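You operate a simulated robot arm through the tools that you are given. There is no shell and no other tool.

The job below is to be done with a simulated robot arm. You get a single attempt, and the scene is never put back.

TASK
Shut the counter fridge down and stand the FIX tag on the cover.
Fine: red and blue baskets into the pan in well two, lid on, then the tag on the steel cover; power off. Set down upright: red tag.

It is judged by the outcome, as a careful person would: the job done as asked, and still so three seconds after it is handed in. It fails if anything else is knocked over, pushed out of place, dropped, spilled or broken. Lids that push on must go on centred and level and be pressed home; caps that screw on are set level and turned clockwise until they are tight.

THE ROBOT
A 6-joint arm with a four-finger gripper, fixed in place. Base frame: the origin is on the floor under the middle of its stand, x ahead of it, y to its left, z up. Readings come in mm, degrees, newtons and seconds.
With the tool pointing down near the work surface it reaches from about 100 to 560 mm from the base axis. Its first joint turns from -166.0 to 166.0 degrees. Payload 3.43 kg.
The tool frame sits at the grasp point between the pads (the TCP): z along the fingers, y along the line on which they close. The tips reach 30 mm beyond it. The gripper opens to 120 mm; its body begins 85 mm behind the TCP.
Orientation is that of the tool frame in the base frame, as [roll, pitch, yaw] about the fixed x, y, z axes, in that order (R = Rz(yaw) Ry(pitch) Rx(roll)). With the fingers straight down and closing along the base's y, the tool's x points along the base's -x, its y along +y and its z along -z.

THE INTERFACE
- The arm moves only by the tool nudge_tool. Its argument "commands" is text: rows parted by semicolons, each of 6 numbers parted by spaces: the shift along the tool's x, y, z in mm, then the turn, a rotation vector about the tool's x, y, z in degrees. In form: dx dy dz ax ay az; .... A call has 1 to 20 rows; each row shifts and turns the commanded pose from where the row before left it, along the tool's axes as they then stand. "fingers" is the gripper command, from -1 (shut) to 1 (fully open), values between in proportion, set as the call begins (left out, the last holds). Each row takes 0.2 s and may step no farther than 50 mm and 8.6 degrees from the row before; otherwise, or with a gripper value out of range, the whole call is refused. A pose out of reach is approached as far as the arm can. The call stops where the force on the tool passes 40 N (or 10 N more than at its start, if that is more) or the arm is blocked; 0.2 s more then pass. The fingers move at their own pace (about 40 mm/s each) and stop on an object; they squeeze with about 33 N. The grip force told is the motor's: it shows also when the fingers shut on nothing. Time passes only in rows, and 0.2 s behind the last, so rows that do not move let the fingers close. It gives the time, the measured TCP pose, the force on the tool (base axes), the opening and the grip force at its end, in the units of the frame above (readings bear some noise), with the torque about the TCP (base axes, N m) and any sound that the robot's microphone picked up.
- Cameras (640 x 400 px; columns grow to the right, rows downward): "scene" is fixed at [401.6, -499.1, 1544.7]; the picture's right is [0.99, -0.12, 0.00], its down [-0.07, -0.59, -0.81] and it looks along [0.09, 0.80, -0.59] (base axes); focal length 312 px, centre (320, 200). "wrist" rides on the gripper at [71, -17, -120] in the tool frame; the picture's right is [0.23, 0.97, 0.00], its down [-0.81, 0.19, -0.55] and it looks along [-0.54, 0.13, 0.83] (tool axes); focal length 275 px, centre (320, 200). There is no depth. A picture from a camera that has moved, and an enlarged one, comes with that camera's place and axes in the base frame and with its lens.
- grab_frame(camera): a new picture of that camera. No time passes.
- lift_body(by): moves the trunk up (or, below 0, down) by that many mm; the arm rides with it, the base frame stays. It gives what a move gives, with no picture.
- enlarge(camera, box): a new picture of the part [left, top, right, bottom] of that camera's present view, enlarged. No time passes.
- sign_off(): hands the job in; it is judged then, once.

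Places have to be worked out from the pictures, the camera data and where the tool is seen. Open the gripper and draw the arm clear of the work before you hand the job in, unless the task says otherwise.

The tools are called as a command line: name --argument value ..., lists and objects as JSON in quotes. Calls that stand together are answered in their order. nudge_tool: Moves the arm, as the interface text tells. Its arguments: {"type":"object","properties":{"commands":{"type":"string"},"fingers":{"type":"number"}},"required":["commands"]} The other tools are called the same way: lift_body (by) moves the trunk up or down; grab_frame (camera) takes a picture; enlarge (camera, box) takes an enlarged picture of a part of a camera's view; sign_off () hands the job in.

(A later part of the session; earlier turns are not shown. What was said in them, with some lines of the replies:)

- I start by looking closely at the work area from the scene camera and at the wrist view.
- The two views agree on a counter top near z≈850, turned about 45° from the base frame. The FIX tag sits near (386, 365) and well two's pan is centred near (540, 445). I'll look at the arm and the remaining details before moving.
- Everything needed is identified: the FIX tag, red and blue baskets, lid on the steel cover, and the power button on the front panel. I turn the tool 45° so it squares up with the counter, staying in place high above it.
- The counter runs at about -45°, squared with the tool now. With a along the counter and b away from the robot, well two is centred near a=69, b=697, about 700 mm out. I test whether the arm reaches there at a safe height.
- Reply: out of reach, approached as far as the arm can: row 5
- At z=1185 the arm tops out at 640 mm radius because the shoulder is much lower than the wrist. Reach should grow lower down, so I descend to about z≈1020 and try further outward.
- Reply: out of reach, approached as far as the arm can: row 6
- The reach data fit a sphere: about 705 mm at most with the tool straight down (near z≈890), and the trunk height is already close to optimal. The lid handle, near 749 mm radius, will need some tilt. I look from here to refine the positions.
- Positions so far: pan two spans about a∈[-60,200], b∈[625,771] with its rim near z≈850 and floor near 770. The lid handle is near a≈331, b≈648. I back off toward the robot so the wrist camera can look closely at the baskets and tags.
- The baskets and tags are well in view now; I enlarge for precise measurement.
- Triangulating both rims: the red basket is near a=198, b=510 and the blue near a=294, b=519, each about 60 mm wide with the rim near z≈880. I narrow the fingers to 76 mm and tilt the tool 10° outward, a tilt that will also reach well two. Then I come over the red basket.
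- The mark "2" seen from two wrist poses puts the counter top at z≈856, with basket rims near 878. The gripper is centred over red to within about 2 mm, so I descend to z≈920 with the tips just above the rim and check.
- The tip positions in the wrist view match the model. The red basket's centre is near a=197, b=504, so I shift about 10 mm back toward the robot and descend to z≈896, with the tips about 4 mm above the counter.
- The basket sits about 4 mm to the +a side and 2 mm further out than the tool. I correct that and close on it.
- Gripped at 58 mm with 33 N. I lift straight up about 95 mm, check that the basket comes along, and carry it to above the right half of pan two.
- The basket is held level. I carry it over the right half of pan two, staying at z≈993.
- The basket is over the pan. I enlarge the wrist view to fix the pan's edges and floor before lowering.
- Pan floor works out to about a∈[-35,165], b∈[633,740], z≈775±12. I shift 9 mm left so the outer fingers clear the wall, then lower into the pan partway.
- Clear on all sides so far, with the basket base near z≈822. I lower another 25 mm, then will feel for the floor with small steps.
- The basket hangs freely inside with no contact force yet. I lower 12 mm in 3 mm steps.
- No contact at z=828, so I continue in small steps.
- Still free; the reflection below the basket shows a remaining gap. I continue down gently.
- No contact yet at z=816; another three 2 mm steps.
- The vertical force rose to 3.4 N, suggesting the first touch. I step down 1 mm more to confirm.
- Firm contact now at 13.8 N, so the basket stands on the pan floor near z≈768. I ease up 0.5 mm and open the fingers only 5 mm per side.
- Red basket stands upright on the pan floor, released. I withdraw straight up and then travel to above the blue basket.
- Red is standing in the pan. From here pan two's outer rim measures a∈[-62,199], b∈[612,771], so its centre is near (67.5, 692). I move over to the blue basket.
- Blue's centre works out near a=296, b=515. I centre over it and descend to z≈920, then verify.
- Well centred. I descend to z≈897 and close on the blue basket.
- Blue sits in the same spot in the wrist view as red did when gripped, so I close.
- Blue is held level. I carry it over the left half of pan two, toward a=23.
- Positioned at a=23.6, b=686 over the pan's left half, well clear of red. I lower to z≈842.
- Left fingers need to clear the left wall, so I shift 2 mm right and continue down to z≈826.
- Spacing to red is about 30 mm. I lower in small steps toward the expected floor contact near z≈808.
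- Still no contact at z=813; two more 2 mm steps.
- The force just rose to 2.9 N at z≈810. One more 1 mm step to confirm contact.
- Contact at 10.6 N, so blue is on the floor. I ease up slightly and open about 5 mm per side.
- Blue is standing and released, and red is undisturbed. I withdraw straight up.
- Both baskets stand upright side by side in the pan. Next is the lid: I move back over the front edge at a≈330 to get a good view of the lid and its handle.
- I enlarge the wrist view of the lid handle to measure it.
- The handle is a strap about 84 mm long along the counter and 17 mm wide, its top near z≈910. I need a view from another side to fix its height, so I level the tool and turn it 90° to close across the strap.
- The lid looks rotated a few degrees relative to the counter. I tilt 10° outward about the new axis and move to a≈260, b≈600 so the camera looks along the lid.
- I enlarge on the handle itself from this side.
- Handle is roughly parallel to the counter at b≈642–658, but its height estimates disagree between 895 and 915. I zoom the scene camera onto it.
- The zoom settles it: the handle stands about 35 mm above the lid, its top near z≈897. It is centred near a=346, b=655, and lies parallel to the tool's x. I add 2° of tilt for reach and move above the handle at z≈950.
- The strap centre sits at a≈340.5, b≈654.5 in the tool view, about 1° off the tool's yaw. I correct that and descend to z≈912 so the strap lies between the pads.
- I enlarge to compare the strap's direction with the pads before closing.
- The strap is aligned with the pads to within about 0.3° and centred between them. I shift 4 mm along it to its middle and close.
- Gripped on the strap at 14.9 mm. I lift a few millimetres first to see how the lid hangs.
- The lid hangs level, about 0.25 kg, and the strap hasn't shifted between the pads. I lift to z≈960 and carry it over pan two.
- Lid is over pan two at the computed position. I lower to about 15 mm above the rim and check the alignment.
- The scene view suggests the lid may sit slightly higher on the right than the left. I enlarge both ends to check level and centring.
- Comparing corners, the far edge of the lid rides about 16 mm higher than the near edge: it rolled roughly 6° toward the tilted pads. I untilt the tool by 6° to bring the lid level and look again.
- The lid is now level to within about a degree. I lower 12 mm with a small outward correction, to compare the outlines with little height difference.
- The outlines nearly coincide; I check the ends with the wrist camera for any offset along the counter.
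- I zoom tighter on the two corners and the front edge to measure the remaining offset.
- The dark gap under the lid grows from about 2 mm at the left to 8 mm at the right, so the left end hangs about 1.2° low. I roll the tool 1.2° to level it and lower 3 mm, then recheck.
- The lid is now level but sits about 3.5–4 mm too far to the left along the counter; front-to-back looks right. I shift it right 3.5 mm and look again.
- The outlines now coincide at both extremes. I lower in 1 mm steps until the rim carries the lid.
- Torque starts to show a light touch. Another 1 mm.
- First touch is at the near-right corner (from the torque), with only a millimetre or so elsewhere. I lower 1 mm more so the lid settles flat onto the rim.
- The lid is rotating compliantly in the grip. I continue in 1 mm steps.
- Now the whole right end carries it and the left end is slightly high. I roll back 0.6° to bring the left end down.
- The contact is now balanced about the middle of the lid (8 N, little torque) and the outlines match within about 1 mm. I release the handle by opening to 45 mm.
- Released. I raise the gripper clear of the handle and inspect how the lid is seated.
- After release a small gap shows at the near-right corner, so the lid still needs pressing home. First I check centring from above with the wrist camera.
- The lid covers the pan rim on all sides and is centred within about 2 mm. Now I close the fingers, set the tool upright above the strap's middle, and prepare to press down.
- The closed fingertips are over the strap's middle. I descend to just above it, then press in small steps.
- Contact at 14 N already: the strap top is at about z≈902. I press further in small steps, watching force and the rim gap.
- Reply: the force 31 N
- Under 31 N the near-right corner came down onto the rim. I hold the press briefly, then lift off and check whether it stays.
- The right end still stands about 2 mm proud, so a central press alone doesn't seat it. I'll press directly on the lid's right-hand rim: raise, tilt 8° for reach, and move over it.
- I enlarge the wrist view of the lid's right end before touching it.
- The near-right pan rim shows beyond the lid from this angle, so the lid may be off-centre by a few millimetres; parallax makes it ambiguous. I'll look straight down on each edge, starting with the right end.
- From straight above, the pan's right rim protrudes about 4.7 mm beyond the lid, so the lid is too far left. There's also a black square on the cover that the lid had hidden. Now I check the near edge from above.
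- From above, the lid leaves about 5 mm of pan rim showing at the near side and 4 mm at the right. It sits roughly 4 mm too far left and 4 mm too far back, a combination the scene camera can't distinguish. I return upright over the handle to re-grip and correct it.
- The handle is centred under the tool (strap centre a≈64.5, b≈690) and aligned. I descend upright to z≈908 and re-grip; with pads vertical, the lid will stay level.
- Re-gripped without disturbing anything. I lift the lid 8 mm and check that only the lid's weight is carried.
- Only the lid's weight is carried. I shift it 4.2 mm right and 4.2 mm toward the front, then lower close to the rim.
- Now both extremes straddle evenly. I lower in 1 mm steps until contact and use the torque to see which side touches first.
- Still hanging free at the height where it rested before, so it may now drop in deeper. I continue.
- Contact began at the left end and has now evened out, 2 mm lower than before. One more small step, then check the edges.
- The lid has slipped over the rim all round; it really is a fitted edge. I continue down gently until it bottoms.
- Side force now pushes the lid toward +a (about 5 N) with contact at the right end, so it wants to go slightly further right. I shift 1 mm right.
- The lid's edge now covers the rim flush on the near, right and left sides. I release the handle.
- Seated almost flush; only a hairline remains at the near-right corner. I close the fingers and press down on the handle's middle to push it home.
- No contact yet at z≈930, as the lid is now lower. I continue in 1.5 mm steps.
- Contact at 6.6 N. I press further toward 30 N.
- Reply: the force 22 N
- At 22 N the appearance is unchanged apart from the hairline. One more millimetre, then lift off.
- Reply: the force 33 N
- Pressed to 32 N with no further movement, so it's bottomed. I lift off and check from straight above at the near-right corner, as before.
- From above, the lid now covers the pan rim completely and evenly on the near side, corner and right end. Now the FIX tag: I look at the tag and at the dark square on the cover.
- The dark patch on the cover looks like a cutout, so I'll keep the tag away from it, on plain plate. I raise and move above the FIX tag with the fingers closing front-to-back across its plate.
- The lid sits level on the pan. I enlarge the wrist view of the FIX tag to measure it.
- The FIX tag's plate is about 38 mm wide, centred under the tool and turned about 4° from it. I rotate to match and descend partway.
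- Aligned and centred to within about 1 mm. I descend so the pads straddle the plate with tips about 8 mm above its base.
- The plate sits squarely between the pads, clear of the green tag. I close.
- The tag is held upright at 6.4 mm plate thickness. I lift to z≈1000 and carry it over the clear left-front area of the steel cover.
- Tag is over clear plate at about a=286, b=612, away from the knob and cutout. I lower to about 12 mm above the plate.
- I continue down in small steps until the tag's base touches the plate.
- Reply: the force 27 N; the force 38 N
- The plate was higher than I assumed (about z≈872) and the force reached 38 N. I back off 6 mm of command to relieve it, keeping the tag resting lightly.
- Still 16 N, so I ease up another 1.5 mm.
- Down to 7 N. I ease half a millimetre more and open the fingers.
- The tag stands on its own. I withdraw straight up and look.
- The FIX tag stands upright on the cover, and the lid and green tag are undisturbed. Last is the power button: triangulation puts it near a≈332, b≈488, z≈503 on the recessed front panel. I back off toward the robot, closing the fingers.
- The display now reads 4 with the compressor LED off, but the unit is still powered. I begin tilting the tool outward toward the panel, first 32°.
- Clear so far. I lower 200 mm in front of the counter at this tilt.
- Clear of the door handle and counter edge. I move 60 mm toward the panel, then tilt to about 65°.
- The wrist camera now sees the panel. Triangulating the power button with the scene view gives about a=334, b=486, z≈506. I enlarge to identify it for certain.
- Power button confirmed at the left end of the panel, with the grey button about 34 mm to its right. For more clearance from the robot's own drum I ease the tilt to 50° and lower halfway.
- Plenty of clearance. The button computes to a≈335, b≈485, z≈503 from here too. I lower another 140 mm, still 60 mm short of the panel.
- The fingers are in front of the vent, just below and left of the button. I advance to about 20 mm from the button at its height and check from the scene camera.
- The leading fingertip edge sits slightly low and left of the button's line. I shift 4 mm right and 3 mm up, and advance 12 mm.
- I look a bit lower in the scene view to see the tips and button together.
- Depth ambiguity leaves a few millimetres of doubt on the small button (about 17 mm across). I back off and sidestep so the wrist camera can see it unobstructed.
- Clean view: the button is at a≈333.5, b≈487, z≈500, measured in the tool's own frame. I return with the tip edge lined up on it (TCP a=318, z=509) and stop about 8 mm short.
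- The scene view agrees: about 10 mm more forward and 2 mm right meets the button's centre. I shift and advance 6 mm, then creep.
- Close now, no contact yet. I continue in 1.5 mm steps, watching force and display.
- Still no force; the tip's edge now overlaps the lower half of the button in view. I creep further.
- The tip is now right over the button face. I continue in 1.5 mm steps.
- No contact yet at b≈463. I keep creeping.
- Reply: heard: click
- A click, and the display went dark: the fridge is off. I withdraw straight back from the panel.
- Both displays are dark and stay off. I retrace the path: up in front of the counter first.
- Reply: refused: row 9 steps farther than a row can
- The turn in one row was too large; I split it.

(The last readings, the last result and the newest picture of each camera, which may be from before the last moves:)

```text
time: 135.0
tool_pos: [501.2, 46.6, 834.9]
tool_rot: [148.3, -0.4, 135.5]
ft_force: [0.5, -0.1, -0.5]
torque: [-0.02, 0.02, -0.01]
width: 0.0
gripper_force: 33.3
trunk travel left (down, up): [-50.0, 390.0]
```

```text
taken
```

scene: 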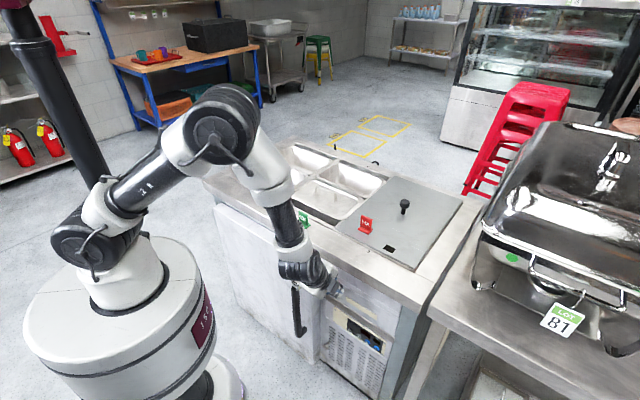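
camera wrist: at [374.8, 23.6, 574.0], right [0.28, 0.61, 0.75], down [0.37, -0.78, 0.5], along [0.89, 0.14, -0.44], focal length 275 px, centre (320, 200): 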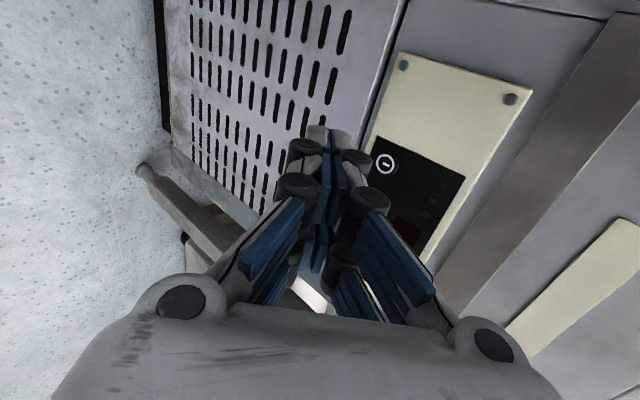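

Clear. I back away 60 mm, rise another 200 mm, then level the tool and open the gripper.

nudge_tool --commands "0 -25.4 -15.9 0 0 0; 0 -25.4 -15.9 0 0 0; 0 21.2 -33.9 0 0 0; 0 21.2 -33.9 0 0 0; 0 21.2 -33.9 0 0 0; 0 21.2 -33.9 0 0 0; 0 21.2 -33.9 0 0 0; 0 0 0 8 0 0; 0 0 0 8 0 0; 0 0 0 8 0 0; 0 0 0 8 0 0; 0 0 0 0 0 0" --fingers 1

grab_frame --camera "scene"

enlarge --camera "scene" --box '[240, 140, 464, 280]'

enlarge --camera "scene" --box '[320, 300, 400, 350]'

```text
time: 137.6
tool_pos: [462.1, 3.7, 1034.3]
tool_rot: [-179.6, -0.4, 135.5]
ft_force: [0.0, -0.6, 0.0]
torque: [-0.02, 0.01, -0.02]
width: 120.3
gripper_force: 0.0
trunk travel left (down, up): [-50.0, 390.0]
```

```text
taken
```

scene: 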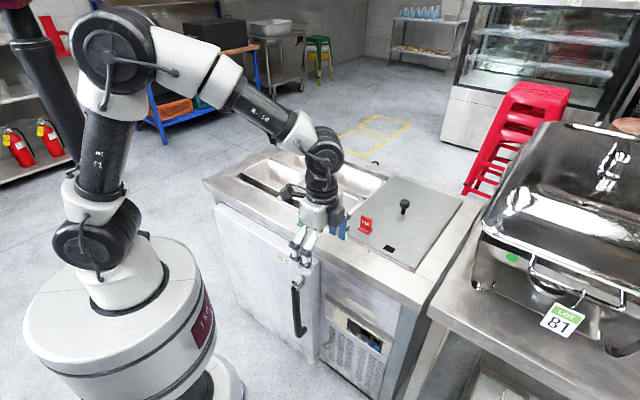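

```text
2.86 times, centred on (352, 210) of scene
camera zoom: at [401.6, -499.1, 1544.7], right [0.99, -0.12, 0.0], down [-0.07, -0.59, -0.81], along [0.09, 0.8, -0.59], focal length 891 px, centre (229, 171)
```

zoom: 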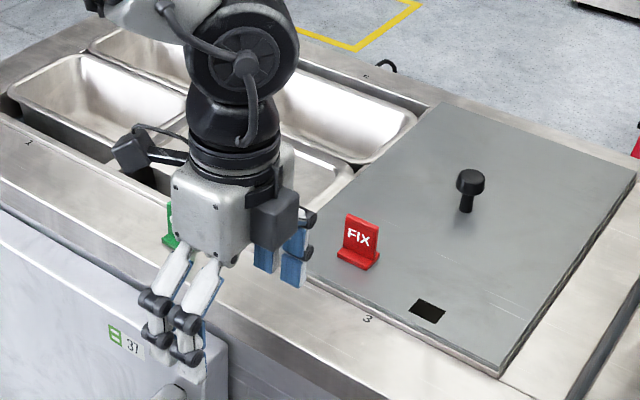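

```text
8.00 times, centred on (360, 325) of scene
camera zoom: at [401.6, -499.1, 1544.7], right [0.99, -0.12, 0.0], down [-0.07, -0.59, -0.81], along [0.09, 0.8, -0.59], focal length 2496 px, centre (0, -800)
```

zoom: 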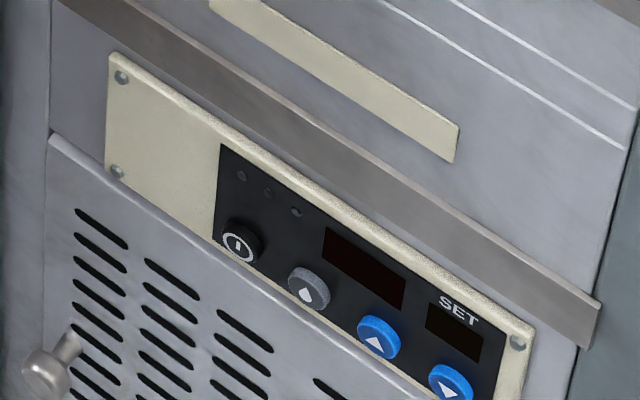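

Everything is in place. I raise the arm and draw it further back for an unobstructed last look.

nudge_tool --commands "0 -15 -30 0 0 0; 0 -15 -30 0 0 0; 0 -15 -30 0 0 0; 0 -15 -30 0 0 0; 0 -20 -10 0 0 0; 0 0 0 0 0 0"

grab_frame --camera "scene"

enlarge --camera "scene" --box '[270, 160, 398, 240]'

grab_frame --camera "wrist"

```text
time: 139.0
tool_pos: [404.7, -52.7, 1165.6]
tool_rot: [-179.7, -0.3, 135.5]
ft_force: [0.4, -1.0, 0.9]
torque: [-0.02, -0.03, 0.03]
width: 120.1
gripper_force: 0.1
trunk travel left (down, up): [-50.0, 390.0]
```

```text
taken
```

scene: 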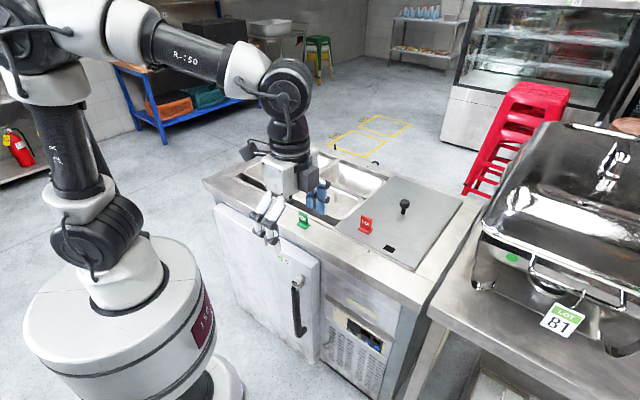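

```text
5.00 times, centred on (334, 200) of scene
camera zoom: at [401.6, -499.1, 1544.7], right [0.99, -0.12, 0.0], down [-0.07, -0.59, -0.81], along [0.09, 0.8, -0.59], focal length 1560 px, centre (250, 200)
```

zoom: 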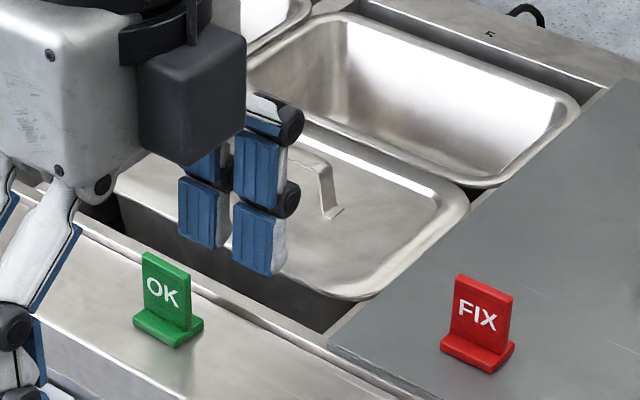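

```text
taken
camera wrist: at [341.6, -15.5, 1286.6], right [0.52, 0.86, 0.0], down [0.72, -0.43, 0.55], along [0.47, -0.28, -0.84], focal length 275 px, centre (320, 200)
```

wrist: 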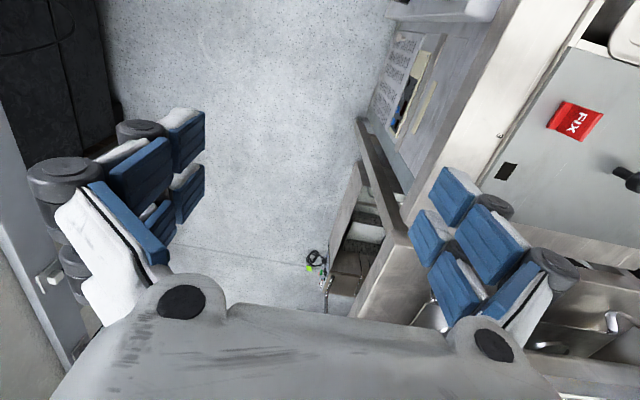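

The tag, green tag, panel and right side of the lid look right. I move the arm slightly more aside to check the lid's left end too before handing in.

nudge_tool --commands "30 -25 0 0 0 0; 35 -25 0 0 0 0; 35 -25 0 0 0 0; 35 -25 0 0 0 0; 0 0 0 0 0 0"

enlarge --camera "scene" --box '[270, 150, 398, 230]'

enlarge --camera "scene" --box '[284, 180, 324, 205]'

enlarge --camera "scene" --box '[330, 190, 370, 215]'

```text
time: 140.2
tool_pos: [238.3, -31.1, 1165.2]
tool_rot: [-179.8, -0.4, 135.5]
ft_force: [-0.5, 0.1, 0.3]
torque: [0.01, -0.04, -0.02]
width: 120.2
gripper_force: 0.0
trunk travel left (down, up): [-50.0, 390.0]
```

```text
5.00 times, centred on (334, 190) of scene
camera zoom: at [401.6, -499.1, 1544.7], right [0.99, -0.12, 0.0], down [-0.07, -0.59, -0.81], along [0.09, 0.8, -0.59], focal length 1560 px, centre (250, 250)
```

zoom: 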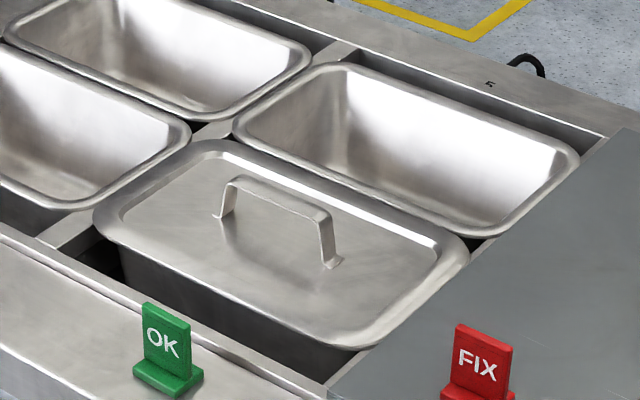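

```text
16.00 times, centred on (304, 192) of scene
camera zoom: at [401.6, -499.1, 1544.7], right [0.99, -0.12, 0.0], down [-0.07, -0.59, -0.81], along [0.09, 0.8, -0.59], focal length 4992 px, centre (576, 320)
```

zoom: 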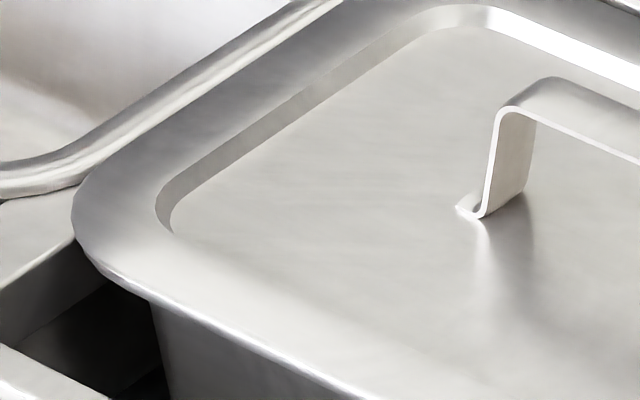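

```text
16.00 times, centred on (350, 202) of scene
camera zoom: at [401.6, -499.1, 1544.7], right [0.99, -0.12, 0.0], down [-0.07, -0.59, -0.81], along [0.09, 0.8, -0.59], focal length 4992 px, centre (-160, 160)
```

zoom: 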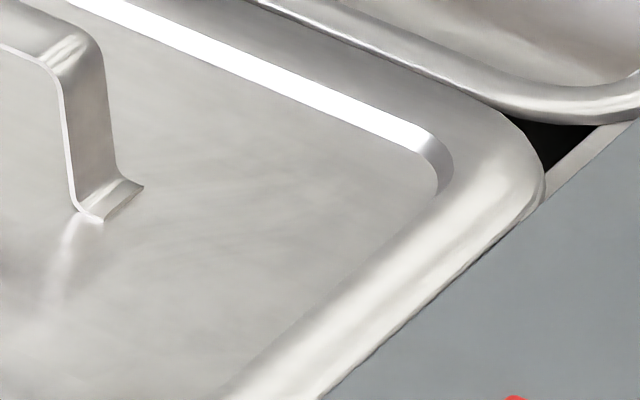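

The lid sits flush and level all round pan two with both baskets inside. The FIX tag stands upright on the steel cover, the green tag is untouched and the panel is dark. The gripper is open and clear, so I hand the job in.

sign_off

```text
The job is handed in.
```

The counter fridge is off and the red FIX tag is standing upright on the steel cover. I've handed the job in.

- **Baskets:** the red and blue baskets stand side by side on the floor of the pan in well two.
- **Lid:** it first went on a few millimetres off-centre, so I re-gripped it and shifted it until it dropped over the rim. I then pressed it down with about 32 N. In the last pictures it looks level and flush on the sides the camera could see.
- **Tag:** it stands near the cover's left front, away from the knob and what looks like a cutout near the front edge. The cover was higher than I'd estimated, so the tag was pressed against it with up to 38 N before I eased off. Nothing looked damaged.
- **Power:** I pressed the power button once and heard a click. Both displays went dark and were still off when I last checked.

The green OK tag and the other pans look undisturbed. The gripper is open and the arm is clear of the counter.
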